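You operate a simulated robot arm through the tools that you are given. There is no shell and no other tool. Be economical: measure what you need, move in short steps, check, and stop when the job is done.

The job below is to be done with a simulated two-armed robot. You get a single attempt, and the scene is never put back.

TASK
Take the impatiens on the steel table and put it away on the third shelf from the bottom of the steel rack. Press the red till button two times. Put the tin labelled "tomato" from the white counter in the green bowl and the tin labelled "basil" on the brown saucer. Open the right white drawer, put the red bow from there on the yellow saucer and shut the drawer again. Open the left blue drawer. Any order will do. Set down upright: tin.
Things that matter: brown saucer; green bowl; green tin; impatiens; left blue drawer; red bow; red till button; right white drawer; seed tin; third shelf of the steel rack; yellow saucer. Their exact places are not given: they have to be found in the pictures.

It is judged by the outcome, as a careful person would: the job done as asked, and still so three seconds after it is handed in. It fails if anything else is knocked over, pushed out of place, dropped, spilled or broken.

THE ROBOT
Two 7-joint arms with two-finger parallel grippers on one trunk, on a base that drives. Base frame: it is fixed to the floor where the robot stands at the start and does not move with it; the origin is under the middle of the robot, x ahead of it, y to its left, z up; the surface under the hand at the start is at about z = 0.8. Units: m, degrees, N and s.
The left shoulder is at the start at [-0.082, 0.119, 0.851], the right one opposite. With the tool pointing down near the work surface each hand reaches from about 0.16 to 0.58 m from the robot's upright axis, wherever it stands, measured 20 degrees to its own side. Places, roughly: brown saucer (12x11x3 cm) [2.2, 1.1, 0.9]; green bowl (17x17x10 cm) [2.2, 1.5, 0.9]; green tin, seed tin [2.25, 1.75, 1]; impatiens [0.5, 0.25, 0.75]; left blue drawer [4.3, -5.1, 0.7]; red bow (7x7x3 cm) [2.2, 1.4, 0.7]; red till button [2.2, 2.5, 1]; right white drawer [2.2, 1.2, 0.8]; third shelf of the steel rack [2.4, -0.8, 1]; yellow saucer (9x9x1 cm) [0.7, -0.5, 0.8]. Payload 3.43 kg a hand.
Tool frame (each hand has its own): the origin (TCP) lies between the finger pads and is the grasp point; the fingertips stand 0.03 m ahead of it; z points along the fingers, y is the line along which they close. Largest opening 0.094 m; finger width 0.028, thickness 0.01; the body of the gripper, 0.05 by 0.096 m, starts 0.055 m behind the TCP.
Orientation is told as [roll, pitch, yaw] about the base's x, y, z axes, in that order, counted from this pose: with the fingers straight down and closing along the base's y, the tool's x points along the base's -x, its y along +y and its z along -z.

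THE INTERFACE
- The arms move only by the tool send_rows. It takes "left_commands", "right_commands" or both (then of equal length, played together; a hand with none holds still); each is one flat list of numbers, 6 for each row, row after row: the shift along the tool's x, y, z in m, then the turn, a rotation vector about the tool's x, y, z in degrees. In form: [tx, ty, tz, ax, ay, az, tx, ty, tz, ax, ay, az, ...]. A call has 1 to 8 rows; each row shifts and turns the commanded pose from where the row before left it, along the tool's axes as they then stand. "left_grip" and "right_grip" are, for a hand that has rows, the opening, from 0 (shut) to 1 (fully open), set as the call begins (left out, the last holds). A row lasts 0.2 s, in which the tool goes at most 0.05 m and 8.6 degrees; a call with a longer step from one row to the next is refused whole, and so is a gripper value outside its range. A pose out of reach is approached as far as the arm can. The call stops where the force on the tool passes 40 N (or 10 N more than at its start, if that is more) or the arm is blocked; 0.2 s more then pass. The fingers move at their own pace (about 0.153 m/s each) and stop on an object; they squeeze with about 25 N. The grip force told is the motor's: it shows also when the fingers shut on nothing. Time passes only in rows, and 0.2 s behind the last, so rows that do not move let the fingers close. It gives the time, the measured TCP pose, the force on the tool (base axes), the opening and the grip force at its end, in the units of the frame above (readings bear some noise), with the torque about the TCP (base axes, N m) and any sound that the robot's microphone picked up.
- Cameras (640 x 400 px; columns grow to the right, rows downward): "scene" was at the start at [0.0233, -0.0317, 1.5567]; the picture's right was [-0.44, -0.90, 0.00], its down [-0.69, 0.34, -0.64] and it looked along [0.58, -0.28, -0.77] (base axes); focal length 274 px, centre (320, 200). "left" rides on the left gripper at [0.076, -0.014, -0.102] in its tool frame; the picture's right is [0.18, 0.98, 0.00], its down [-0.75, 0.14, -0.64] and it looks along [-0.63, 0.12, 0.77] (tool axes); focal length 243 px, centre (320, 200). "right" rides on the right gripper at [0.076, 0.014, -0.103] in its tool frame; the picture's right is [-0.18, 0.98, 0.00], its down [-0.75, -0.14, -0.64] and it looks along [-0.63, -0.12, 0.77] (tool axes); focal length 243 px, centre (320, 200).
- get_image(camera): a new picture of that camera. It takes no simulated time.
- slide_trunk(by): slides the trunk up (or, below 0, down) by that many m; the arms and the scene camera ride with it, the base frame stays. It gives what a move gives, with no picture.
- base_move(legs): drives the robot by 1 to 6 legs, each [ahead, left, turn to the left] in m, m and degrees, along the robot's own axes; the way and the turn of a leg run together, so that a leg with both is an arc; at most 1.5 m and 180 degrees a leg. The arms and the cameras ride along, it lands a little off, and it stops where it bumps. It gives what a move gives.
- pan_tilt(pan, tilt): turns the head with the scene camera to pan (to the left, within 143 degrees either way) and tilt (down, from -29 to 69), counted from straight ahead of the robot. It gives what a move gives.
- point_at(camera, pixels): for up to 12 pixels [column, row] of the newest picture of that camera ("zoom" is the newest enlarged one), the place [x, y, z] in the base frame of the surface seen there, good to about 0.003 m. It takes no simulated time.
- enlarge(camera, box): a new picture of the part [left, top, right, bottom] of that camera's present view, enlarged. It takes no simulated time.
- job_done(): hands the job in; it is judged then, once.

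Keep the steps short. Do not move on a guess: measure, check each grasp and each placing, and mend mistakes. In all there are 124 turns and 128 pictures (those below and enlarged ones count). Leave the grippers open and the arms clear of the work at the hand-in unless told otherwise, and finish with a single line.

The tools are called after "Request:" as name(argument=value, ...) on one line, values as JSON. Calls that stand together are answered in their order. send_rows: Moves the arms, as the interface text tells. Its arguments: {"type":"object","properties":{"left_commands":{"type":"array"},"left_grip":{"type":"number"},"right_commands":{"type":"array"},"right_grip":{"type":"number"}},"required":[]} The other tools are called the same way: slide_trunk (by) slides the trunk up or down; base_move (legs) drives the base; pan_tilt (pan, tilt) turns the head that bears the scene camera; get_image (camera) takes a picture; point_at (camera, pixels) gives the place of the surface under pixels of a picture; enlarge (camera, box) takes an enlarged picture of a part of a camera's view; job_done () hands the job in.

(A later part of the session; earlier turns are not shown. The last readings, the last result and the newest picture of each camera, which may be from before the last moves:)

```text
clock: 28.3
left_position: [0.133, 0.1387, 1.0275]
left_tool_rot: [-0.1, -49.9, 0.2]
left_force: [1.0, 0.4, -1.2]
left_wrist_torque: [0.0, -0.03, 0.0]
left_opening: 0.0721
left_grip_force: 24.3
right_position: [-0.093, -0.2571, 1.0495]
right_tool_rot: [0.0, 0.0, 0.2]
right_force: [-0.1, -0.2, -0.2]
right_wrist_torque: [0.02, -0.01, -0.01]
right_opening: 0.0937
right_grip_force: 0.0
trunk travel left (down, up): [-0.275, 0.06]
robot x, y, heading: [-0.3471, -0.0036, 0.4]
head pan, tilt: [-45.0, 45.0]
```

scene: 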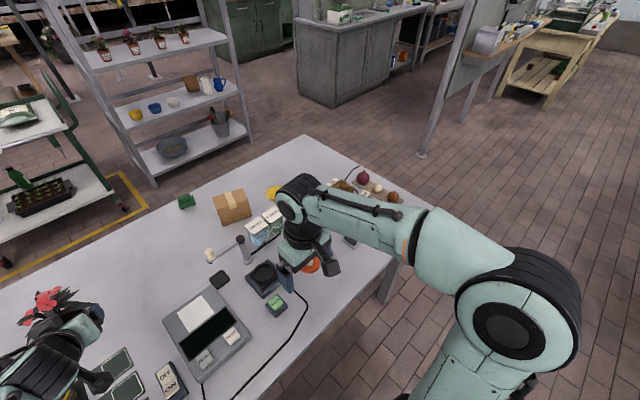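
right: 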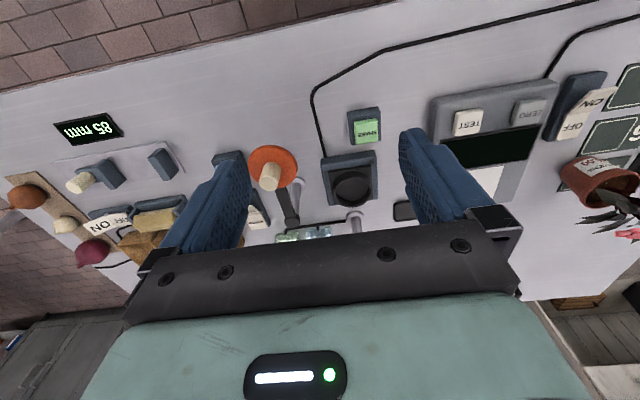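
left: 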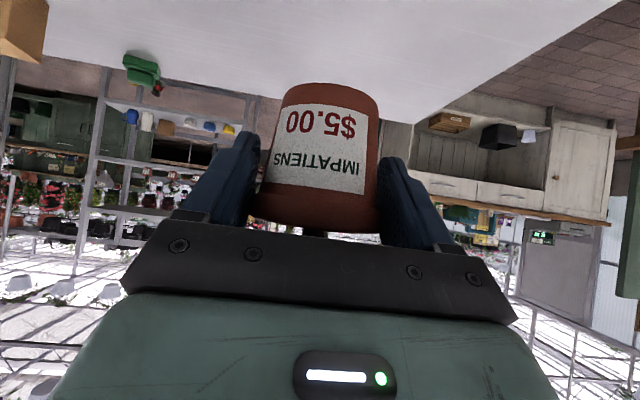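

Corridor between table edge (y≈-0.88) and post (y≈-2.26). I drive right then ahead, alongside the table.

Request:
base_move(legs=[[0, -1.48, 0], [1.5, 0, 0], [0.2, 0.2, 0]])

Request:
pan_tilt(pan=10, tilt=30)

Request:
get_image(camera="scene")

```text
clock: 50.2
left_position: [1.7939, -1.1418, 1.0271]
left_tool_rot: [0.1, -50.0, 0.2]
left_force: [-0.8, -0.1, -1.3]
left_wrist_torque: [0.01, 0.0, -0.02]
left_opening: 0.0715
left_grip_force: 24.8
right_position: [1.5682, -1.5373, 1.0494]
right_tool_rot: [0.0, 0.0, 0.1]
right_force: [0.2, -0.5, 1.1]
right_wrist_torque: [-0.02, 0.02, 0.03]
right_opening: 0.0937
right_grip_force: 0.1
trunk travel left (down, up): [-0.275, 0.06]
robot x, y, heading: [1.3137, -1.2797, 0.3]
head pan, tilt: [-45.0, 45.0]
```

```text
clock: 51.5
left_position: [1.7946, -1.142, 1.0275]
left_tool_rot: [0.0, -49.9, 0.1]
left_force: [0.4, 1.0, -1.0]
left_wrist_torque: [-0.01, 0.01, 0.0]
left_opening: 0.0712
left_grip_force: 25.0
right_position: [1.5695, -1.5375, 1.0495]
right_tool_rot: [0.1, 0.0, 0.2]
right_force: [-1.1, -0.4, 0.7]
right_wrist_torque: [0.03, -0.02, -0.01]
right_opening: 0.0941
right_grip_force: 0.0
trunk travel left (down, up): [-0.275, 0.06]
robot x, y, heading: [1.3114, -1.2834, 0.1]
head pan, tilt: [10.0, 30.0]
```

```text
92 pictures are left
```

scene: 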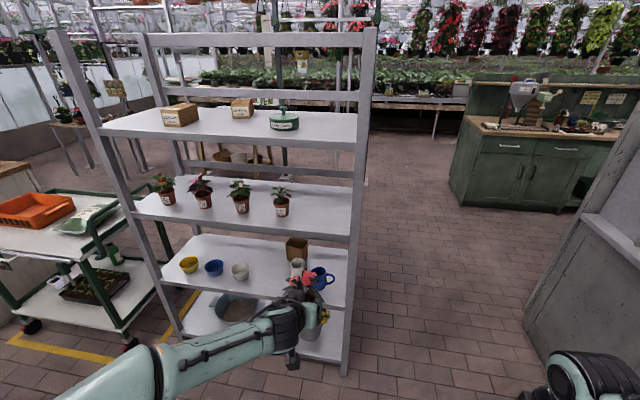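

I measure the free part of the third shelf and the neighbouring pot.

Request:
point_at(camera="scene", pixels=[[315, 205], [310, 225], [345, 225], [340, 215], [282, 215], [282, 195], [330, 200], [350, 190], [300, 200], [250, 225], [352, 160], [300, 145]])

Request:
enlarge(camera="scene", box=[220, 130, 380, 230])

```text
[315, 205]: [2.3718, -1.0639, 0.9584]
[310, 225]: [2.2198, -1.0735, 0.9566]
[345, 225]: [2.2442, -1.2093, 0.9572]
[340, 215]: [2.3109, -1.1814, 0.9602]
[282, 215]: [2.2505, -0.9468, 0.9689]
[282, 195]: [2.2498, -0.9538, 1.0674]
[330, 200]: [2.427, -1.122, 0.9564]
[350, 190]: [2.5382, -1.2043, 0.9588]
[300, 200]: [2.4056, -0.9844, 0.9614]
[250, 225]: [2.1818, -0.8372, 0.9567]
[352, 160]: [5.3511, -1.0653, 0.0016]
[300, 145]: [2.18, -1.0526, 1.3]
```

```text
4.00 times, centred on (300, 180) of scene
```

zoom: 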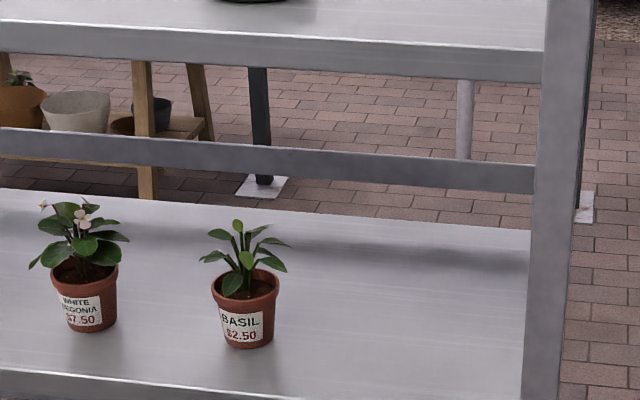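

Shelf top is z=0.958, basil pot edge at y≈-0.985, post at y≈-1.21. Target pot centre (2.285, -1.095). Raise trunk 3 cm and drive closer.

Request:
slide_trunk(by=0.03)

Request:
base_move(legs=[[0.37, 0.045, 0]])

Request:
pan_tilt(pan=15, tilt=40)

Request:
get_image(camera="scene")

```text
clock: 52.2
left_position: [1.7927, -1.1428, 1.0577]
left_tool_rot: [0.0, -50.0, 0.1]
left_force: [0.1, -0.6, -0.9]
left_wrist_torque: [0.02, -0.03, 0.02]
left_opening: 0.071
left_grip_force: 25.3
right_position: [1.5673, -1.5381, 1.0802]
right_tool_rot: [0.0, 0.0, 0.1]
right_force: [-0.1, 0.6, -0.1]
right_wrist_torque: [0.01, -0.03, -0.01]
right_opening: 0.094
right_grip_force: 0.0
trunk travel left (down, up): [-0.305, 0.03]
robot x, y, heading: [1.3124, -1.2784, 0.1]
head pan, tilt: [10.0, 30.0]
```

```text
clock: 54.6
left_position: [2.1692, -1.0974, 1.0577]
left_tool_rot: [0.0, -49.9, 0.2]
left_force: [-0.9, 0.3, -2.1]
left_wrist_torque: [-0.01, 0.01, -0.02]
left_opening: 0.0711
left_grip_force: 24.8
right_position: [1.9425, -1.4917, 1.0799]
right_tool_rot: [0.0, 0.0, 0.1]
right_force: [-0.1, 1.6, -0.6]
right_wrist_torque: [-0.02, -0.01, 0.01]
right_opening: 0.0938
right_grip_force: 0.0
trunk travel left (down, up): [-0.305, 0.03]
robot x, y, heading: [1.689, -1.2397, 0.1]
head pan, tilt: [10.0, 30.0]
```

```text
clock: 55.3
left_position: [2.1683, -1.097, 1.0572]
left_tool_rot: [0.0, -49.9, 0.1]
left_force: [0.2, 0.5, -2.4]
left_wrist_torque: [0.02, 0.0, 0.01]
left_opening: 0.0713
left_grip_force: 24.7
right_position: [1.9417, -1.4928, 1.0803]
right_tool_rot: [0.0, 0.1, 0.1]
right_force: [-0.7, 0.2, 0.1]
right_wrist_torque: [-0.05, -0.01, -0.01]
right_opening: 0.0939
right_grip_force: 0.1
trunk travel left (down, up): [-0.305, 0.03]
robot x, y, heading: [1.6855, -1.2372, 0.2]
head pan, tilt: [15.0, 40.0]
```

```text
90 pictures are left
```

scene: 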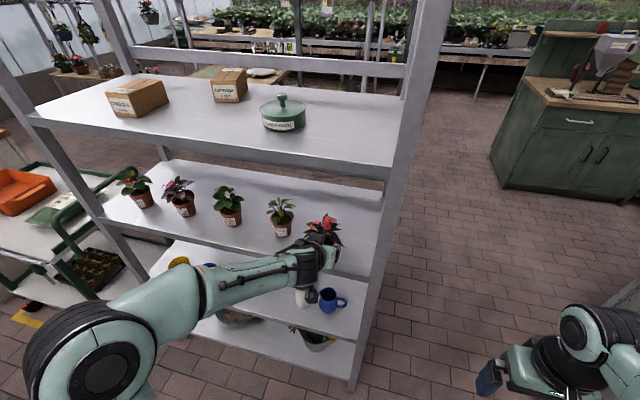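

Good line-up. Extend the arm 0.115 m forward over the shelf.

Request:
send_rows(left_commands=[-0.0246, 0, 0.0294, 0, 0, 0, -0.0246, 0, 0.0294, 0, 0, 0, -0.0246, 0, 0.0294, 0, 0, 0])

Request:
get_image(camera="left")

```text
clock: 56.1
left_position: [2.2825, -1.0999, 1.0564]
left_tool_rot: [-0.1, -49.9, 0.1]
left_force: [0.2, 0.6, -2.3]
left_wrist_torque: [0.03, 0.07, -0.02]
left_opening: 0.0707
left_grip_force: 25.1
right_position: [1.9439, -1.4921, 1.0797]
right_tool_rot: [0.0, -0.1, 0.0]
right_force: [0.9, -0.8, 0.1]
right_wrist_torque: [0.0, 0.03, 0.01]
right_opening: 0.0941
right_grip_force: 0.0
trunk travel left (down, up): [-0.305, 0.03]
robot x, y, heading: [1.6853, -1.2359, -0.1]
head pan, tilt: [15.0, 40.0]
```

```text
89 pictures are left
```

left: 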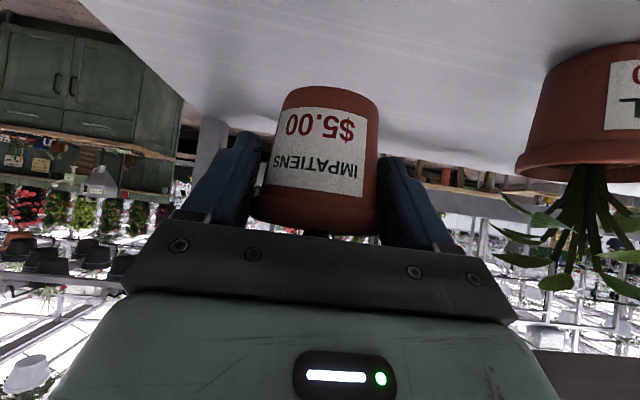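

Lower: 4 cm, then small steps until contact.

Request:
send_rows(left_commands=[0.0153, 0, 0.0129, 0, 0, 0, 0.0153, 0, 0.0129, 0, 0, 0, 0.0038, 0, 0.0032, 0, 0, 0])

Request:
send_rows(left_commands=[0.0023, 0, 0.0019, 0, 0, 0, 0, 0, 0, 0, 0, 0])

Request:
enlarge(camera="left", box=[220, 30, 460, 180])

```text
clock: 56.9
left_position: [2.2846, -1.097, 1.012]
left_tool_rot: [0.0, -50.0, 0.2]
left_force: [0.0, 0.6, -1.4]
left_wrist_torque: [0.0, 0.01, 0.01]
left_opening: 0.071
left_grip_force: 24.9
right_position: [1.9426, -1.4923, 1.0796]
right_tool_rot: [0.0, 0.0, 0.1]
right_force: [0.0, 0.7, -0.7]
right_wrist_torque: [0.0, 0.04, 0.0]
right_opening: 0.094
right_grip_force: 0.0
trunk travel left (down, up): [-0.305, 0.03]
robot x, y, heading: [1.6847, -1.237, 0.2]
head pan, tilt: [15.0, 40.0]
```

```text
clock: 57.5
left_position: [2.2839, -1.0983, 1.0084]
left_tool_rot: [0.0, -50.0, 0.1]
left_force: [0.4, -1.3, -1.7]
left_wrist_torque: [-0.02, 0.02, -0.02]
left_opening: 0.071
left_grip_force: 25.1
right_position: [1.9427, -1.4933, 1.0793]
right_tool_rot: [0.0, 0.0, 0.2]
right_force: [-0.3, 0.1, 0.0]
right_wrist_torque: [0.0, 0.02, 0.03]
right_opening: 0.094
right_grip_force: 0.0
trunk travel left (down, up): [-0.305, 0.03]
robot x, y, heading: [1.6853, -1.2343, 0.2]
head pan, tilt: [15.0, 40.0]
```

```text
2.67 times, centred on (340, 105) of left
```

zoom: 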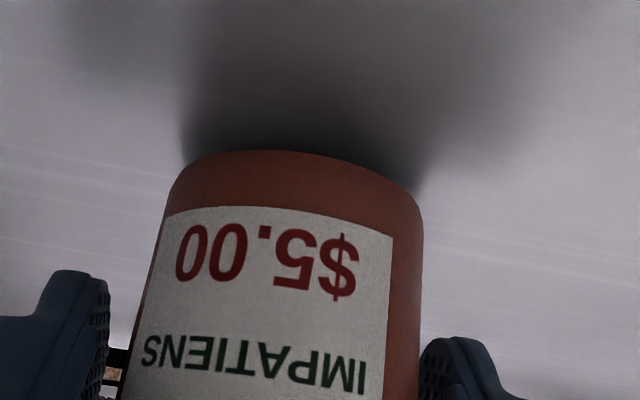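

Almost down, no contact yet. Continue in 3 mm steps.

Request:
send_rows(left_commands=[0.0023, 0, 0.0019, 0, 0, 0, 0, 0, 0, 0, 0, 0])

Request:
send_rows(left_commands=[0.0019, 0, 0.0016, 0, 0, 0, 0, 0, 0, 0, 0, 0])

Request:
point_at(camera="zoom", pixels=[[290, 155], [290, 145], [260, 165], [290, 110]])

```text
clock: 58.1
left_position: [2.2854, -1.098, 1.0052]
left_tool_rot: [0.0, -50.0, 0.1]
left_force: [0.2, 0.0, -0.5]
left_wrist_torque: [0.0, 0.02, -0.01]
left_opening: 0.0711
left_grip_force: 25.2
right_position: [1.9434, -1.4931, 1.0801]
right_tool_rot: [0.0, 0.0, 0.2]
right_force: [-0.4, -0.6, -0.3]
right_wrist_torque: [-0.04, 0.0, -0.04]
right_opening: 0.0942
right_grip_force: 0.1
trunk travel left (down, up): [-0.305, 0.03]
robot x, y, heading: [1.6865, -1.2367, 0.1]
head pan, tilt: [15.0, 40.0]
```

```text
clock: 58.7
left_position: [2.2839, -1.0967, 1.0047]
left_tool_rot: [-0.1, -50.3, 0.1]
left_force: [0.7, 1.6, 5.8]
left_wrist_torque: [-0.09, -0.15, 0.0]
left_opening: 0.0713
left_grip_force: 24.7
right_position: [1.9427, -1.4931, 1.0803]
right_tool_rot: [0.0, 0.1, 0.1]
right_force: [0.5, -0.1, 0.5]
right_wrist_torque: [0.02, 0.0, -0.03]
right_opening: 0.0943
right_grip_force: 0.0
trunk travel left (down, up): [-0.305, 0.03]
robot x, y, heading: [1.6865, -1.2337, 0.0]
head pan, tilt: [15.0, 40.0]
```

```text
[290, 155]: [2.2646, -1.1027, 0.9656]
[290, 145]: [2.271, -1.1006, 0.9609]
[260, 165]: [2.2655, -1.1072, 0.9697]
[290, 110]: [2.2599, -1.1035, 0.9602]
```

Contact (5.8 N). Release, wait, and withdraw straight back.

Request:
send_rows(left_commands=[0, 0, 0, 0, 0, 0, 0, 0, 0, 0, 0, 0, 0.0128, 0, -0.0153, 0, 0, 0, 0.0257, 0, -0.0306, 0, 0, 0, 0.0257, 0, -0.0306, 0, 0, 0, 0.0257, 0, -0.0306, 0, 0, 0], left_grip=1)

Request:
enlarge(camera="scene", box=[220, 160, 420, 285])

```text
clock: 60.1
left_position: [2.1442, -1.0982, 1.002]
left_tool_rot: [0.0, -50.0, 0.2]
left_force: [0.0, 0.4, -0.7]
left_wrist_torque: [0.0, 0.01, 0.0]
left_opening: 0.0939
left_grip_force: 0.0
right_position: [1.9419, -1.493, 1.0805]
right_tool_rot: [0.0, -0.1, 0.1]
right_force: [-0.6, 0.3, 0.7]
right_wrist_torque: [-0.01, -0.03, -0.01]
right_opening: 0.094
right_grip_force: 0.0
trunk travel left (down, up): [-0.305, 0.03]
robot x, y, heading: [1.6844, -1.2395, 0.1]
head pan, tilt: [15.0, 40.0]
```

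```text
3.20 times, centred on (320, 222) of scene
```

zoom: 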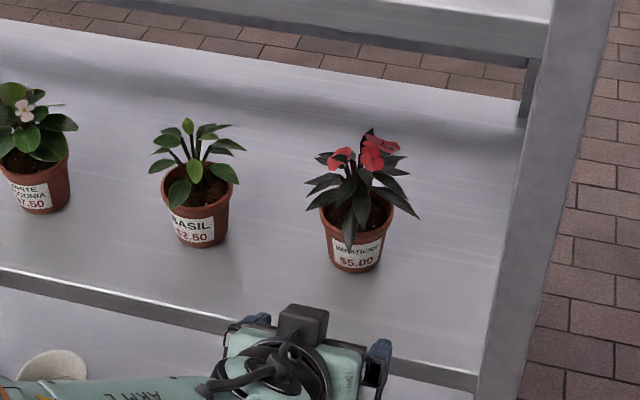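

The impatiens stands properly on the third shelf. Now back off and drive left between table and rack toward the white counter, looking ahead.

Request:
base_move(legs=[[-0.32, 0, 0], [0, 1.2, 0]])

Request:
pan_tilt(pan=40, tilt=30)

Request:
get_image(camera="scene")

```text
clock: 72.7
left_position: [1.8265, 0.0952, 1.0022]
left_tool_rot: [-0.1, -50.0, -1.1]
left_force: [-0.1, -0.4, 0.0]
left_wrist_torque: [0.0, 0.03, 0.02]
left_opening: 0.094
left_grip_force: 0.0
right_position: [1.6154, -0.2962, 1.0793]
right_tool_rot: [0.0, 0.1, -1.2]
right_force: [0.5, 0.2, 0.2]
right_wrist_torque: [0.0, -0.01, 0.03]
right_opening: 0.094
right_grip_force: 0.1
trunk travel left (down, up): [-0.305, 0.03]
robot x, y, heading: [1.3641, -0.0311, -1.3]
head pan, tilt: [15.0, 40.0]
```

```text
clock: 73.6
left_position: [1.8265, 0.0958, 1.0027]
left_tool_rot: [-0.1, -50.0, -1.2]
left_force: [-0.2, -0.2, -0.5]
left_wrist_torque: [0.0, 0.01, 0.02]
left_opening: 0.0938
left_grip_force: 0.2
right_position: [1.6147, -0.2963, 1.079]
right_tool_rot: [0.0, 0.1, -1.2]
right_force: [0.1, 0.3, -0.6]
right_wrist_torque: [-0.01, 0.0, 0.02]
right_opening: 0.094
right_grip_force: 0.0
trunk travel left (down, up): [-0.305, 0.03]
robot x, y, heading: [1.363, -0.0331, -1.1]
head pan, tilt: [40.0, 30.0]
```

```text
86 pictures are left
```

scene: 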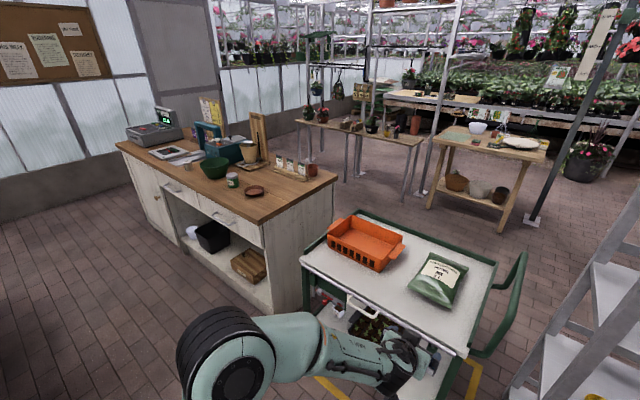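

I see the counter with till, bowl, tins, saucer. Zoom in and measure.

Request:
point_at(camera="scene", pixels=[[302, 262], [465, 352], [270, 218], [120, 145], [275, 305], [255, 190], [215, 210], [185, 187], [355, 390]])

Request:
enlarge(camera="scene", box=[100, 80, 340, 230])

Request:
point_at(camera="zoom", pixels=[[415, 300], [352, 268], [303, 245], [355, 245], [140, 140], [230, 195], [310, 345], [300, 220], [475, 215], [495, 230], [560, 255], [180, 100]])

```text
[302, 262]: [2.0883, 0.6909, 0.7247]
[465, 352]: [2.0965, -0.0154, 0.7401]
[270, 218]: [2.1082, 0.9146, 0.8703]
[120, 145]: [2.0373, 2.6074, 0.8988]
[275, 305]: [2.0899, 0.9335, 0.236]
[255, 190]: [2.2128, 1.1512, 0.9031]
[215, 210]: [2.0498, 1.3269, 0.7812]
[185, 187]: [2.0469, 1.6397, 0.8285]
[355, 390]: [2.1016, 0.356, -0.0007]
```

```text
2.67 times, centred on (220, 155) of scene
```

zoom: 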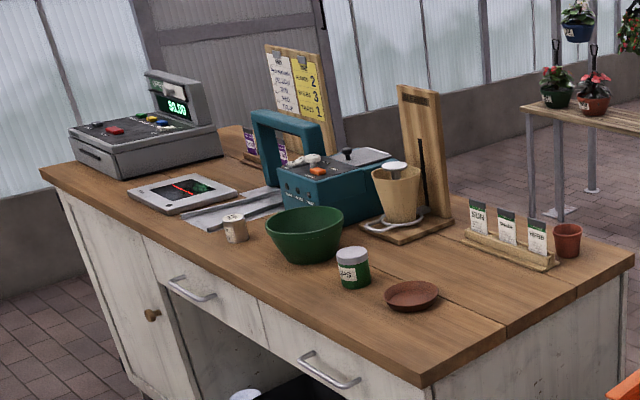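

```text
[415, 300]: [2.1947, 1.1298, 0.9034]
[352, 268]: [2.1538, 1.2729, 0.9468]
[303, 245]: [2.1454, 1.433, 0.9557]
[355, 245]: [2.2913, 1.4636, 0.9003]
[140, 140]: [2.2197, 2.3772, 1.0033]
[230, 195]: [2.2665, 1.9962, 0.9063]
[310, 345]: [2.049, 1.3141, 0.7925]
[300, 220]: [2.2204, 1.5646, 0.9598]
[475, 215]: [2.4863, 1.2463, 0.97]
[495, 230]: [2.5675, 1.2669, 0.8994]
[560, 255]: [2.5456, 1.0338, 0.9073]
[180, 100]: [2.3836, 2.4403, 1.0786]
```

Counter top z≈0.90, front x≈2.08, right drawer handle (2.049, 1.31, 0.79). Drive left to face it and straighten the heading.

Request:
base_move(legs=[[0, 1.3, 1.2]])

Request:
pan_tilt(pan=0, tilt=35)

Request:
get_image(camera="scene")

Request:
enlarge(camera="scene", box=[180, 120, 420, 270])

```text
clock: 85.0
left_position: [1.8305, 1.3842, 1.0023]
left_tool_rot: [-0.1, -50.0, 0.3]
left_force: [0.4, -0.5, 0.3]
left_wrist_torque: [0.01, -0.02, -0.04]
left_opening: 0.0939
left_grip_force: 0.0
right_position: [1.6302, 0.9876, 1.0791]
right_tool_rot: [0.0, 0.0, 0.4]
right_force: [0.9, 1.2, 0.2]
right_wrist_torque: [0.01, -0.05, 0.03]
right_opening: 0.0939
right_grip_force: 0.0
trunk travel left (down, up): [-0.305, 0.03]
robot x, y, heading: [1.3755, 1.2421, 0.6]
head pan, tilt: [40.0, 30.0]
```

```text
clock: 86.1
left_position: [1.8309, 1.3838, 1.0021]
left_tool_rot: [0.0, -50.1, 0.4]
left_force: [-1.0, -0.5, 0.8]
left_wrist_torque: [-0.02, -0.02, -0.01]
left_opening: 0.0941
left_grip_force: 0.2
right_position: [1.6306, 0.987, 1.0799]
right_tool_rot: [0.0, 0.0, 0.5]
right_force: [0.1, -0.2, 0.3]
right_wrist_torque: [-0.02, -0.01, 0.01]
right_opening: 0.0942
right_grip_force: 0.0
trunk travel left (down, up): [-0.305, 0.03]
robot x, y, heading: [1.3732, 1.2426, 0.3]
head pan, tilt: [0.0, 35.0]
```

```text
84 pictures are left
```

scene: 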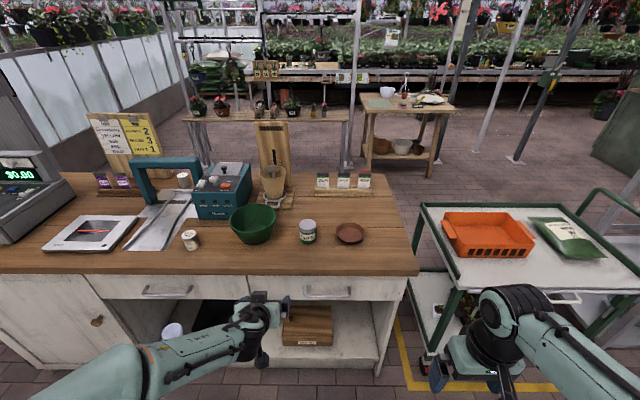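

```text
2.67 times, centred on (300, 195) of scene
```

zoom: 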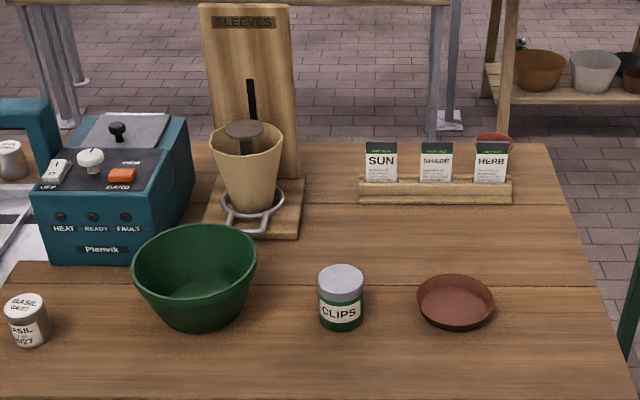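

The near tin reads BASIL; the green one reads CLIPS. Another tin stands further back-left (183,178). Zoom there.

Request:
enlarge(camera="scene", box=[80, 140, 240, 260])

Request:
point_at(camera="zoom", pixels=[[412, 150], [415, 175], [445, 370], [445, 415], [430, 390], [460, 385], [400, 110], [270, 130], [430, 420], [340, 250], [340, 400], [395, 160]])

```text
3.33 times, centred on (160, 200) of scene
```

zoom: 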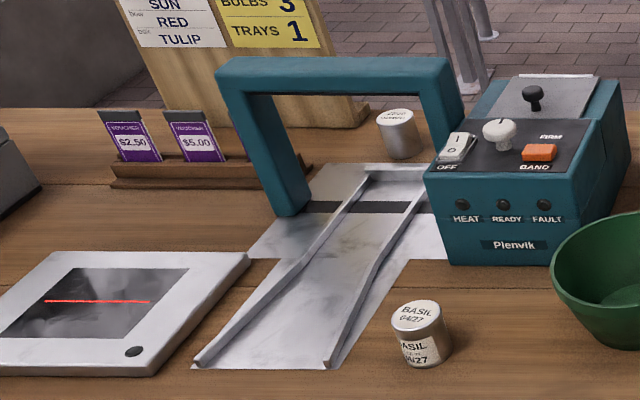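

```text
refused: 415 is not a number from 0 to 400
```

Request:
enlarge(camera="scene", box=[164, 162, 212, 192])

Request:
point_at(camera="zoom", pixels=[[255, 70], [255, 180], [190, 170], [320, 180], [255, 240], [350, 290], [120, 100], [420, 60]])

Request:
enlarge(camera="scene", box=[172, 222, 220, 252])

Request:
point_at(camera="zoom", pixels=[[235, 120], [240, 270], [140, 200], [340, 190], [250, 330], [180, 220], [235, 180]])

```text
13.33 times, centred on (188, 177) of scene
```

zoom: 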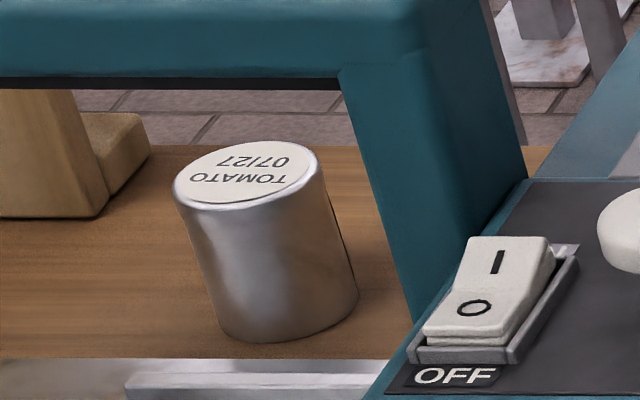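

```text
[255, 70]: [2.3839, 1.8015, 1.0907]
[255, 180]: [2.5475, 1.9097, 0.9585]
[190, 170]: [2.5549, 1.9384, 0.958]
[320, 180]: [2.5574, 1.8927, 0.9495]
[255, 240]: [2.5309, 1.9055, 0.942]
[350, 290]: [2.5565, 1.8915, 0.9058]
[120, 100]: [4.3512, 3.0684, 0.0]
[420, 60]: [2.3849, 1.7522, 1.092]
```

```text
13.33 times, centred on (196, 237) of scene
```

zoom: 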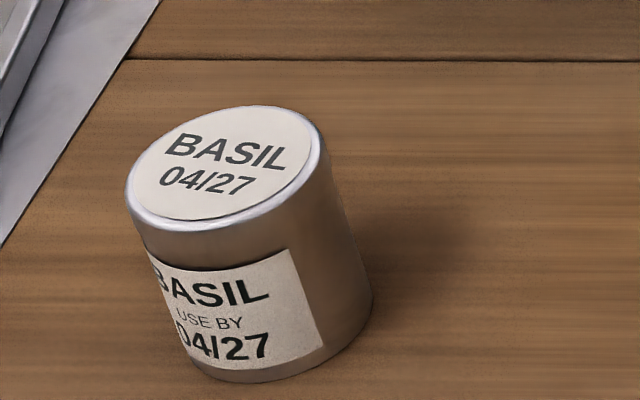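

```text
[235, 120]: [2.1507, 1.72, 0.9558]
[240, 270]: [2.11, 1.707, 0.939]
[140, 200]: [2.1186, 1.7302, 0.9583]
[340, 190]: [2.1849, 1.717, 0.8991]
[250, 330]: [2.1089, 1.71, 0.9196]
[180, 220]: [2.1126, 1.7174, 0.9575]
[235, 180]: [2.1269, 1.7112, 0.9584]
```

Basil: centre (2.132, 1.708), top 0.958. Tomato: centre ≈(2.552, 1.913), behind the teal arch — far from the front. I check the space behind the counter.

Request:
pan_tilt(pan=28, tilt=18)

Request:
get_image(camera="scene")

Request:
point_at(camera="scene", pixels=[[460, 240], [250, 230], [340, 205], [480, 225], [300, 215], [100, 250], [60, 290], [30, 230], [490, 270], [400, 170], [180, 235], [270, 205]])

```text
clock: 87.0
left_position: [1.8309, 1.3839, 1.0022]
left_tool_rot: [0.0, -50.0, 0.4]
left_force: [-0.8, -0.7, -0.3]
left_wrist_torque: [0.03, 0.04, -0.02]
left_opening: 0.0941
left_grip_force: 0.0
right_position: [1.6293, 0.987, 1.0803]
right_tool_rot: [0.0, 0.0, 0.5]
right_force: [0.3, -0.2, -0.5]
right_wrist_torque: [-0.07, -0.01, 0.02]
right_opening: 0.094
right_grip_force: 0.0
trunk travel left (down, up): [-0.305, 0.03]
robot x, y, heading: [1.372, 1.2454, 0.6]
head pan, tilt: [28.0, 18.0]
```

```text
79 pictures are left
```

scene: 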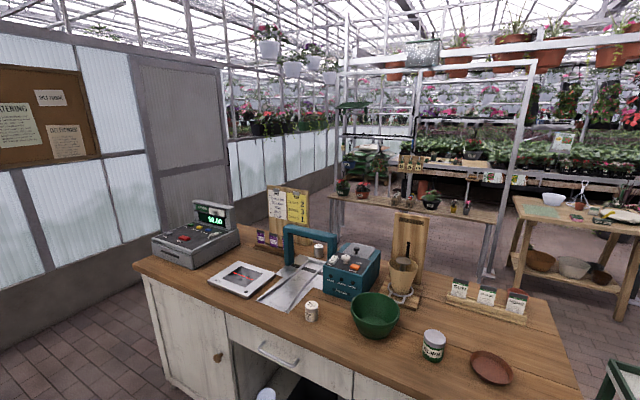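

```text
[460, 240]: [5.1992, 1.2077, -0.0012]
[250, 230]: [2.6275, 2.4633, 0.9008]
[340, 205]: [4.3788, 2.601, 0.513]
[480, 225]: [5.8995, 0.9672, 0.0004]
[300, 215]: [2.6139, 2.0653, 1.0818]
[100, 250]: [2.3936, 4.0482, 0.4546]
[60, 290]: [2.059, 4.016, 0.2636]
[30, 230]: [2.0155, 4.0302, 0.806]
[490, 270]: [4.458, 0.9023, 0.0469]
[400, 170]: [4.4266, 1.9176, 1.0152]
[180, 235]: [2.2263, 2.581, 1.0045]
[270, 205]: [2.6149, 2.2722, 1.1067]
```

There is ample room behind the counter (next bench at x≈4.4) and past its left end (wall at y≈4.0). I check for the wooden bench to my left before driving.

Request:
pan_tilt(pan=95, tilt=35)

Request:
get_image(camera="scene")

Request:
point_at(camera="scene", pixels=[[320, 380], [320, 250], [400, 200], [250, 300], [300, 330], [450, 250], [350, 150], [380, 300]])

```text
clock: 88.4
left_position: [1.8308, 1.3835, 1.0017]
left_tool_rot: [-0.1, -50.0, 0.4]
left_force: [-0.1, -0.3, 0.2]
left_wrist_torque: [-0.01, -0.02, 0.01]
left_opening: 0.094
left_grip_force: 0.0
right_position: [1.6295, 0.9857, 1.0807]
right_tool_rot: [0.0, 0.0, 0.4]
right_force: [0.4, -0.4, 0.3]
right_wrist_torque: [-0.01, -0.02, -0.02]
right_opening: 0.0937
right_grip_force: 0.0
trunk travel left (down, up): [-0.305, 0.03]
robot x, y, heading: [1.3692, 1.2404, 0.4]
head pan, tilt: [95.0, 35.0]
```

```text
78 pictures are left
```

scene: 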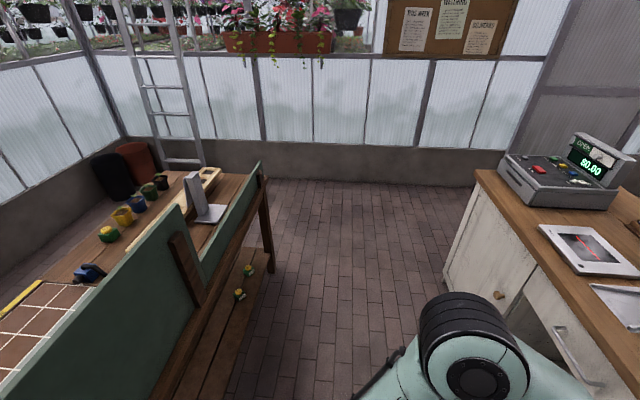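

```text
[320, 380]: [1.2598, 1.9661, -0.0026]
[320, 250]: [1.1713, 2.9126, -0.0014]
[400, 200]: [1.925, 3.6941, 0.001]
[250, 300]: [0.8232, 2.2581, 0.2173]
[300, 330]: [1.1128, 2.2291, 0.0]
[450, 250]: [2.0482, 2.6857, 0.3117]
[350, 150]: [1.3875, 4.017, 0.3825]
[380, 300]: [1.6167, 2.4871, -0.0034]
```

Corridor x 0.95–2.05 is clear. Drive left and then close to the till.

Request:
base_move(legs=[[0.05, 0.97, -0.4], [0.24, 0, 0]])

Request:
pan_tilt(pan=15, tilt=45)

Request:
get_image(camera="scene")

```text
clock: 98.4
left_position: [2.1041, 2.3327, 1.0016]
left_tool_rot: [-0.1, -49.7, 0.3]
left_force: [0.2, 0.3, 0.2]
left_wrist_torque: [0.01, -0.02, -0.01]
left_opening: 0.094
left_grip_force: 0.1
right_position: [1.9013, 1.9375, 1.0784]
right_tool_rot: [0.0, 0.1, 0.0]
right_force: [-0.2, 0.0, 1.0]
right_wrist_torque: [-0.01, 0.01, -0.01]
right_opening: 0.094
right_grip_force: 0.0
trunk travel left (down, up): [-0.305, 0.03]
robot x, y, heading: [1.6431, 2.195, 0.2]
head pan, tilt: [95.0, 35.0]
stopped in leg 2: the force on the tool passed its limit at 170 N (the readings are from after the stop); the commanded pose is now the measured one
```

```text
clock: 100.0
left_position: [2.1031, 2.3334, 1.0005]
left_tool_rot: [0.0, -49.8, 0.3]
left_force: [-0.2, -0.4, -0.2]
left_wrist_torque: [0.03, -0.01, 0.0]
left_opening: 0.0939
left_grip_force: 0.0
right_position: [1.9011, 1.9376, 1.0791]
right_tool_rot: [0.0, 0.0, 0.0]
right_force: [-0.3, -0.3, -0.3]
right_wrist_torque: [0.04, 0.02, -0.03]
right_opening: 0.0941
right_grip_force: 0.1
trunk travel left (down, up): [-0.305, 0.03]
robot x, y, heading: [1.6406, 2.1946, -0.0]
head pan, tilt: [15.0, 45.0]
```

```text
77 pictures are left
```

scene: 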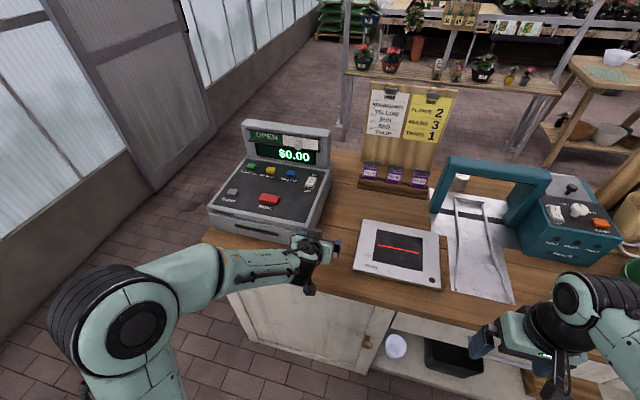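

My hand bumped the till's side (170 N). I back up and check whether the till moved (button earlier at (2.220, 2.377)).

Request:
base_move(legs=[[-0.12, 0, 0]])

Request:
pan_tilt(pan=15, tilt=44)

Request:
enlarge(camera="scene", box=[190, 100, 350, 220])

```text
clock: 101.2
left_position: [1.9815, 2.3332, 1.002]
left_tool_rot: [-0.1, -49.8, 0.4]
left_force: [-0.2, -0.6, -0.1]
left_wrist_torque: [0.0, 0.02, 0.01]
left_opening: 0.0941
left_grip_force: 0.1
right_position: [1.7798, 1.9371, 1.0797]
right_tool_rot: [0.0, 0.0, 0.0]
right_force: [0.4, 0.9, -1.0]
right_wrist_torque: [0.06, -0.03, 0.03]
right_opening: 0.0942
right_grip_force: 0.1
trunk travel left (down, up): [-0.305, 0.03]
robot x, y, heading: [1.524, 2.1946, 0.1]
head pan, tilt: [15.0, 45.0]
```

```text
clock: 101.8
left_position: [1.9794, 2.3337, 1.0007]
left_tool_rot: [-0.1, -49.8, 0.4]
left_force: [-0.2, 0.7, -0.2]
left_wrist_torque: [-0.02, -0.01, 0.01]
left_opening: 0.094
left_grip_force: 0.0
right_position: [1.7792, 1.938, 1.0789]
right_tool_rot: [0.0, 0.0, -0.1]
right_force: [-0.1, 1.4, -0.1]
right_wrist_torque: [0.02, 0.0, 0.01]
right_opening: 0.0943
right_grip_force: 0.0
trunk travel left (down, up): [-0.305, 0.03]
robot x, y, heading: [1.5243, 2.1946, 0.3]
head pan, tilt: [15.0, 44.0]
```

```text
3.33 times, centred on (270, 160) of scene
```

zoom: 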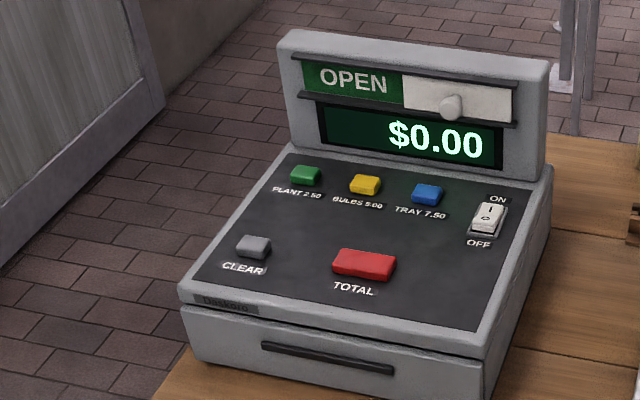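

Request:
point_at(camera="zoom", pixels=[[365, 262], [345, 265], [385, 268], [330, 335], [485, 390], [195, 320], [550, 180], [488, 215], [350, 375], [255, 245]])

```text
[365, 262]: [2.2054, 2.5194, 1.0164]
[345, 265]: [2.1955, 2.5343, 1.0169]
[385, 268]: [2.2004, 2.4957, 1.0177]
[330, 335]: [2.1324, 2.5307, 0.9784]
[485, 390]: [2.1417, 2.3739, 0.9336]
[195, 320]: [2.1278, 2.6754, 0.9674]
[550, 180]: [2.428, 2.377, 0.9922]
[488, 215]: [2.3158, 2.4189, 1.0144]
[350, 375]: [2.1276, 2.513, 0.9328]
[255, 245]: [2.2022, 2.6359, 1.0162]
```

The till is where it was (right edge y≈2.377 both before and after). Red TOTAL button: centre (2.202, 2.516), top z≈1.017. I raise the left hand, close it and drive into position.

Request:
send_rows(left_commands=[-0.0306, 0, -0.0257, 0, 0, 0, -0.0306, 0, -0.0257, 0, 0, 0, -0.0306, 0, -0.0257, 0, 0, 0], left_grip=0)

Request:
base_move(legs=[[0, 0.18, 0], [0.13, 0, 0]])

```text
clock: 102.6
left_position: [1.9785, 2.3305, 1.1236]
left_tool_rot: [-0.1, -49.9, 0.3]
left_force: [-0.7, -0.9, -0.5]
left_wrist_torque: [-0.02, -0.03, 0.03]
left_opening: 0.0002
left_grip_force: 25.4
right_position: [1.7791, 1.9375, 1.0795]
right_tool_rot: [0.0, -0.1, 0.0]
right_force: [0.3, 0.2, -0.4]
right_wrist_torque: [0.01, -0.01, 0.02]
right_opening: 0.094
right_grip_force: 0.2
trunk travel left (down, up): [-0.305, 0.03]
robot x, y, heading: [1.5222, 2.1967, 0.0]
head pan, tilt: [15.0, 44.0]
```

```text
clock: 105.7
left_position: [2.1097, 2.509, 1.1224]
left_tool_rot: [-0.1, -49.8, 0.0]
left_force: [0.1, 1.5, 1.0]
left_wrist_torque: [-0.02, 0.01, 0.0]
left_opening: 0.0
left_grip_force: 25.5
right_position: [1.9079, 2.1165, 1.0781]
right_tool_rot: [0.1, -0.1, -0.3]
right_force: [-0.5, 0.3, -0.7]
right_wrist_torque: [0.01, 0.02, 0.05]
right_opening: 0.094
right_grip_force: 0.0
trunk travel left (down, up): [-0.305, 0.03]
robot x, y, heading: [1.6479, 2.3736, -0.5]
head pan, tilt: [15.0, 44.0]
```

Request:
send_rows(left_commands=[-0.0045, 0.0035, 0.042, 0, 0, 0, -0.0045, 0.0035, 0.042, 0, 0, 0])

Request:
get_image(camera="left")

Request:
enlarge(camera="scene", box=[180, 100, 400, 240])

```text
clock: 106.3
left_position: [2.1818, 2.5162, 1.0742]
left_tool_rot: [-0.1, -49.8, 0.0]
left_force: [-0.2, 0.0, 0.4]
left_wrist_torque: [-0.01, 0.05, 0.01]
left_opening: 0.0001
left_grip_force: 25.4
right_position: [1.9078, 2.1158, 1.08]
right_tool_rot: [0.0, 0.1, -0.3]
right_force: [0.0, 0.5, -0.3]
right_wrist_torque: [0.0, 0.02, -0.01]
right_opening: 0.0937
right_grip_force: 0.1
trunk travel left (down, up): [-0.305, 0.03]
robot x, y, heading: [1.6556, 2.3746, -0.0]
head pan, tilt: [15.0, 44.0]
```

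```text
75 pictures are left
```

left: 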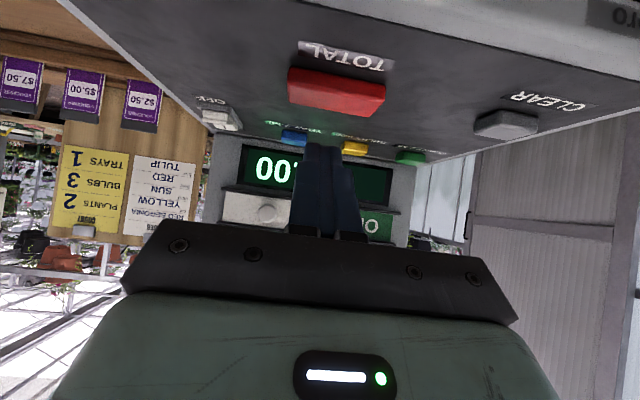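

```text
2.86 times, centred on (290, 170) of scene
```

zoom: 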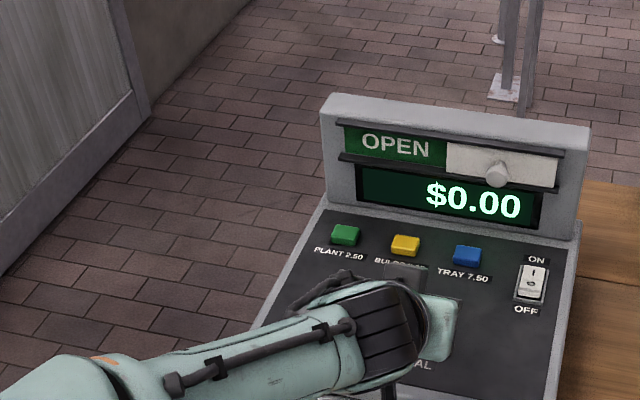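

Request:
point_at(camera="left", pixels=[[336, 92], [290, 90], [384, 100], [338, 108], [340, 75]])

Request:
send_rows(left_commands=[0.0077, 0, 0.0064, 0, 0, 0, 0.0077, 0, 0.0064, 0, 0, 0])

Request:
get_image(camera="left")

```text
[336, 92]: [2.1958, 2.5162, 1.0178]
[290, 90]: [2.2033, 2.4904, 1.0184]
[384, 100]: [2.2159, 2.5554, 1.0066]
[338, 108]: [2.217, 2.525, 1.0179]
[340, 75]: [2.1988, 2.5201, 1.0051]
```

```text
clock: 106.9
left_position: [2.1813, 2.5149, 1.0569]
left_tool_rot: [-0.1, -49.9, 0.0]
left_force: [0.1, 0.0, 0.0]
left_wrist_torque: [0.01, -0.02, 0.0]
left_opening: 0.0
left_grip_force: 24.8
right_position: [1.9081, 2.1156, 1.0802]
right_tool_rot: [0.0, 0.0, -0.2]
right_force: [-0.1, 0.8, -0.4]
right_wrist_torque: [0.01, 0.06, 0.0]
right_opening: 0.0938
right_grip_force: 0.1
trunk travel left (down, up): [-0.305, 0.03]
robot x, y, heading: [1.6543, 2.3761, 0.0]
head pan, tilt: [15.0, 44.0]
```

```text
73 pictures are left
```

left: 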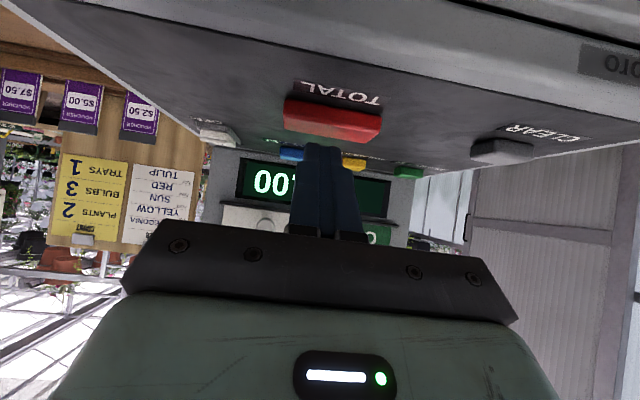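

Fingers are just over the button. Shift 8 mm forward and press in small steps, watching force.

Request:
send_rows(left_commands=[0.001, 0.001, 0.0112, 0, 0, 0, 0.0031, 0, 0.0026, 0, 0, 0, 0.0031, 0, 0.0026, 0, 0, 0])

Request:
enlarge(camera="left", box=[220, 60, 460, 210])

```text
clock: 107.7
left_position: [2.1884, 2.5178, 1.0411]
left_tool_rot: [-0.1, -50.1, 0.1]
left_force: [1.8, 1.9, 10.1]
left_wrist_torque: [0.06, -0.14, 0.12]
left_opening: 0.0
left_grip_force: 25.2
right_position: [1.907, 2.1159, 1.0796]
right_tool_rot: [0.0, 0.0, -0.3]
right_force: [-0.2, 0.7, -0.4]
right_wrist_torque: [0.03, 0.0, 0.0]
right_opening: 0.094
right_grip_force: 0.1
trunk travel left (down, up): [-0.305, 0.03]
robot x, y, heading: [1.6557, 2.3762, -0.2]
head pan, tilt: [15.0, 44.0]
heard: click
```

```text
2.67 times, centred on (340, 135) of left
```

zoom: 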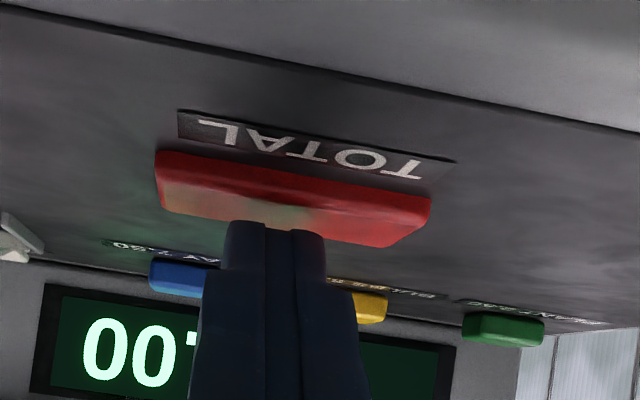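

One click heard. Release fully (up 2 cm).

Request:
send_rows(left_commands=[-0.0077, 0, -0.0064, 0, 0, 0, -0.0077, 0, -0.0064, 0, 0, 0, 0, 0, 0, 0, 0, 0])

Request:
send_rows(left_commands=[0.0077, 0, 0.0064, 0, 0, 0, 0.0077, 0, 0.0064, 0, 0, 0, 0, 0, 0, 0, 0, 0])

```text
clock: 108.5
left_position: [2.1876, 2.5153, 1.0586]
left_tool_rot: [-0.1, -49.6, 0.0]
left_force: [-0.4, 0.5, -0.1]
left_wrist_torque: [-0.02, -0.01, -0.01]
left_opening: 0.0002
left_grip_force: 24.8
right_position: [1.9066, 2.1162, 1.0786]
right_tool_rot: [0.1, 0.0, -0.3]
right_force: [0.3, -0.3, -0.3]
right_wrist_torque: [0.0, 0.01, -0.03]
right_opening: 0.0941
right_grip_force: 0.0
trunk travel left (down, up): [-0.305, 0.03]
robot x, y, heading: [1.6515, 2.3766, -0.4]
head pan, tilt: [15.0, 44.0]
```

```text
clock: 109.3
left_position: [2.1877, 2.5154, 1.0407]
left_tool_rot: [-0.2, -49.9, -0.1]
left_force: [3.2, 1.0, 9.4]
left_wrist_torque: [0.02, -0.24, 0.02]
left_opening: 0.0
left_grip_force: 24.8
right_position: [1.9075, 2.1165, 1.0801]
right_tool_rot: [0.0, 0.0, -0.4]
right_force: [-0.5, -0.2, 0.2]
right_wrist_torque: [0.01, -0.01, 0.02]
right_opening: 0.0941
right_grip_force: 0.0
trunk travel left (down, up): [-0.305, 0.03]
robot x, y, heading: [1.6521, 2.3726, -0.5]
head pan, tilt: [15.0, 44.0]
heard: click
```

Second click. Retract the left hand up and back, and turn it fingers-down again.

Request:
send_rows(left_commands=[-0.023, 0, -0.0193, 0, 0, 0, -0.023, 0, -0.0193, 0, 0, 0, 0.0257, 0, -0.0306, 0, 0, 0, 0.0257, 0, -0.0306, 0, 0, 0, 0.0257, 0, -0.0306, 0, 0, 0, 0.0257, 0, -0.0306, 0, 0, 0])

Request:
send_rows(left_commands=[0, 0, 0, 0, 8.4, 0, 0, 0, 0, 0, 8.4, 0, 0, 0, 0, 0, 8.4, 0, 0, 0, 0, 0, 8.4, 0, 0, 0, 0, 0, 8.4, 0, 0, 0, 0, 0, 8, 0], left_grip=1)

Request:
base_move(legs=[[-0.2, 0, 0], [0, 1.0, 0.4], [1.5, 0, 0], [0.35, 0, 0]])

```text
clock: 110.7
left_position: [2.0294, 2.5149, 1.1003]
left_tool_rot: [-0.1, -49.8, -0.1]
left_force: [0.4, -0.3, 0.5]
left_wrist_torque: [0.0, -0.02, 0.02]
left_opening: 0.0001
left_grip_force: 24.9
right_position: [1.9062, 2.1163, 1.0787]
right_tool_rot: [0.1, 0.0, -0.4]
right_force: [-0.2, -0.4, -0.6]
right_wrist_torque: [0.01, 0.02, 0.05]
right_opening: 0.094
right_grip_force: 0.1
trunk travel left (down, up): [-0.305, 0.03]
robot x, y, heading: [1.6517, 2.3739, -0.3]
head pan, tilt: [15.0, 44.0]
```

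```text
clock: 112.1
left_position: [2.0273, 2.5158, 1.1002]
left_tool_rot: [-0.1, 0.4, 0.0]
left_force: [0.1, 0.4, -0.3]
left_wrist_torque: [0.01, 0.02, 0.0]
left_opening: 0.0941
left_grip_force: 0.2
right_position: [1.9074, 2.116, 1.0787]
right_tool_rot: [0.0, 0.1, -0.3]
right_force: [0.5, 0.1, -0.2]
right_wrist_torque: [-0.03, 0.0, -0.01]
right_opening: 0.0939
right_grip_force: 0.1
trunk travel left (down, up): [-0.305, 0.03]
robot x, y, heading: [1.6488, 2.375, -0.1]
head pan, tilt: [15.0, 44.0]
```

```text
clock: 131.3
left_position: [3.6607, 3.5271, 1.0995]
left_tool_rot: [-0.1, 0.3, 0.4]
left_force: [-0.5, -0.3, -0.2]
left_wrist_torque: [0.01, 0.05, 0.01]
left_opening: 0.094
left_grip_force: 0.1
right_position: [3.5447, 3.1262, 1.0796]
right_tool_rot: [0.0, 0.1, 0.1]
right_force: [0.6, -0.2, 0.7]
right_wrist_torque: [-0.04, 0.0, -0.03]
right_opening: 0.0944
right_grip_force: 0.1
trunk travel left (down, up): [-0.305, 0.03]
robot x, y, heading: [3.2867, 3.3862, 0.2]
head pan, tilt: [15.0, 44.0]
```

Around the end. Turn to face the counter's back and move along to the tin.

Request:
base_move(legs=[[0, 0, 179.8], [0, 1.5, 0], [0, 0.16, 0]])

Request:
pan_tilt(pan=0, tilt=40)

Request:
get_image(camera="scene")

```text
clock: 153.6
left_position: [2.9464, 1.577, 1.1006]
left_tool_rot: [-0.1, 0.2, -178.0]
left_force: [-0.4, -0.1, -0.7]
left_wrist_torque: [-0.02, 0.0, 0.01]
left_opening: 0.0938
left_grip_force: 0.1
right_position: [3.0506, 1.9797, 1.08]
right_tool_rot: [0.0, 0.0, -178.4]
right_force: [-0.4, -0.6, 0.1]
right_wrist_torque: [0.0, 0.0, -0.02]
right_opening: 0.0941
right_grip_force: 0.1
trunk travel left (down, up): [-0.305, 0.03]
robot x, y, heading: [3.3157, 1.7305, -178.2]
head pan, tilt: [15.0, 44.0]
```

```text
clock: 154.3
left_position: [2.9452, 1.5771, 1.1005]
left_tool_rot: [0.0, 0.3, -178.1]
left_force: [-0.1, -0.4, 0.1]
left_wrist_torque: [-0.03, 0.01, -0.02]
left_opening: 0.0941
left_grip_force: 0.1
right_position: [3.0512, 1.9806, 1.0791]
right_tool_rot: [-0.1, -0.1, -178.4]
right_force: [-0.3, 0.1, -0.3]
right_wrist_torque: [-0.01, 0.01, 0.04]
right_opening: 0.0942
right_grip_force: 0.0
trunk travel left (down, up): [-0.305, 0.03]
robot x, y, heading: [3.3124, 1.7329, -178.3]
head pan, tilt: [0.0, 40.0]
```

```text
71 pictures are left
```

scene: 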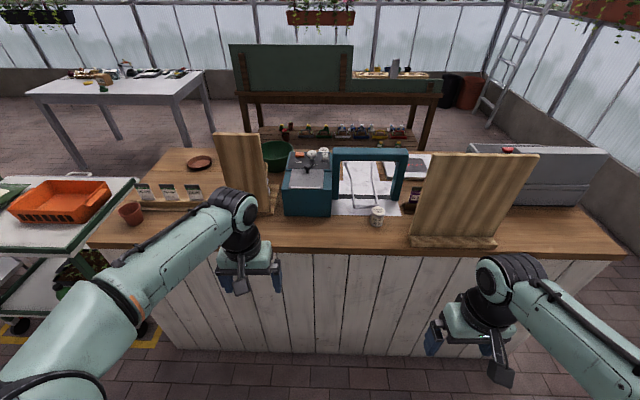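

I see the tomato tin at (378,215), between the teal machine and the notice board. Measure.

Request:
enlarge(camera="scene", box=[270, 135, 430, 255])

Request:
point_at(camera="zoom", pixels=[[430, 295], [405, 300], [458, 305], [430, 360], [430, 325], [560, 385], [560, 250], [250, 270], [250, 200], [520, 70], [540, 240], [575, 170]])

```text
3.33 times, centred on (350, 195) of scene
```

zoom: 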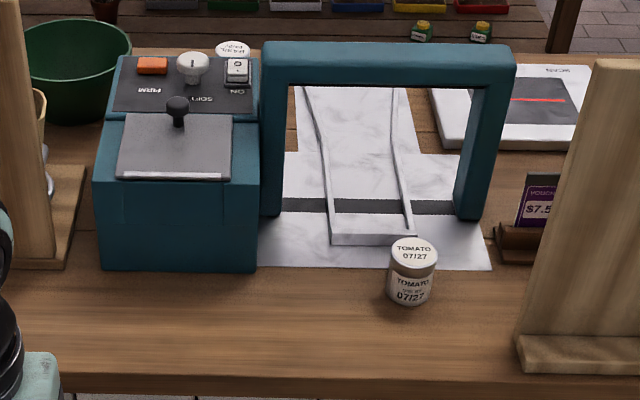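

```text
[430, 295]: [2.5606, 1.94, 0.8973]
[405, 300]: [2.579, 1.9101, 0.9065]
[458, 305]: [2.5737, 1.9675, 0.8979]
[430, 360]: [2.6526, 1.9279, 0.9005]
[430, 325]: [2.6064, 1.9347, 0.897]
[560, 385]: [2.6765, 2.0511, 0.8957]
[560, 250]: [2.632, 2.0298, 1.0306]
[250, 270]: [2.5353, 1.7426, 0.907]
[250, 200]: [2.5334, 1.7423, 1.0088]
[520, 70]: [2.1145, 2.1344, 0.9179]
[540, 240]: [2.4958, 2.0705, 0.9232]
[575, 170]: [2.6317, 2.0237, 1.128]
```

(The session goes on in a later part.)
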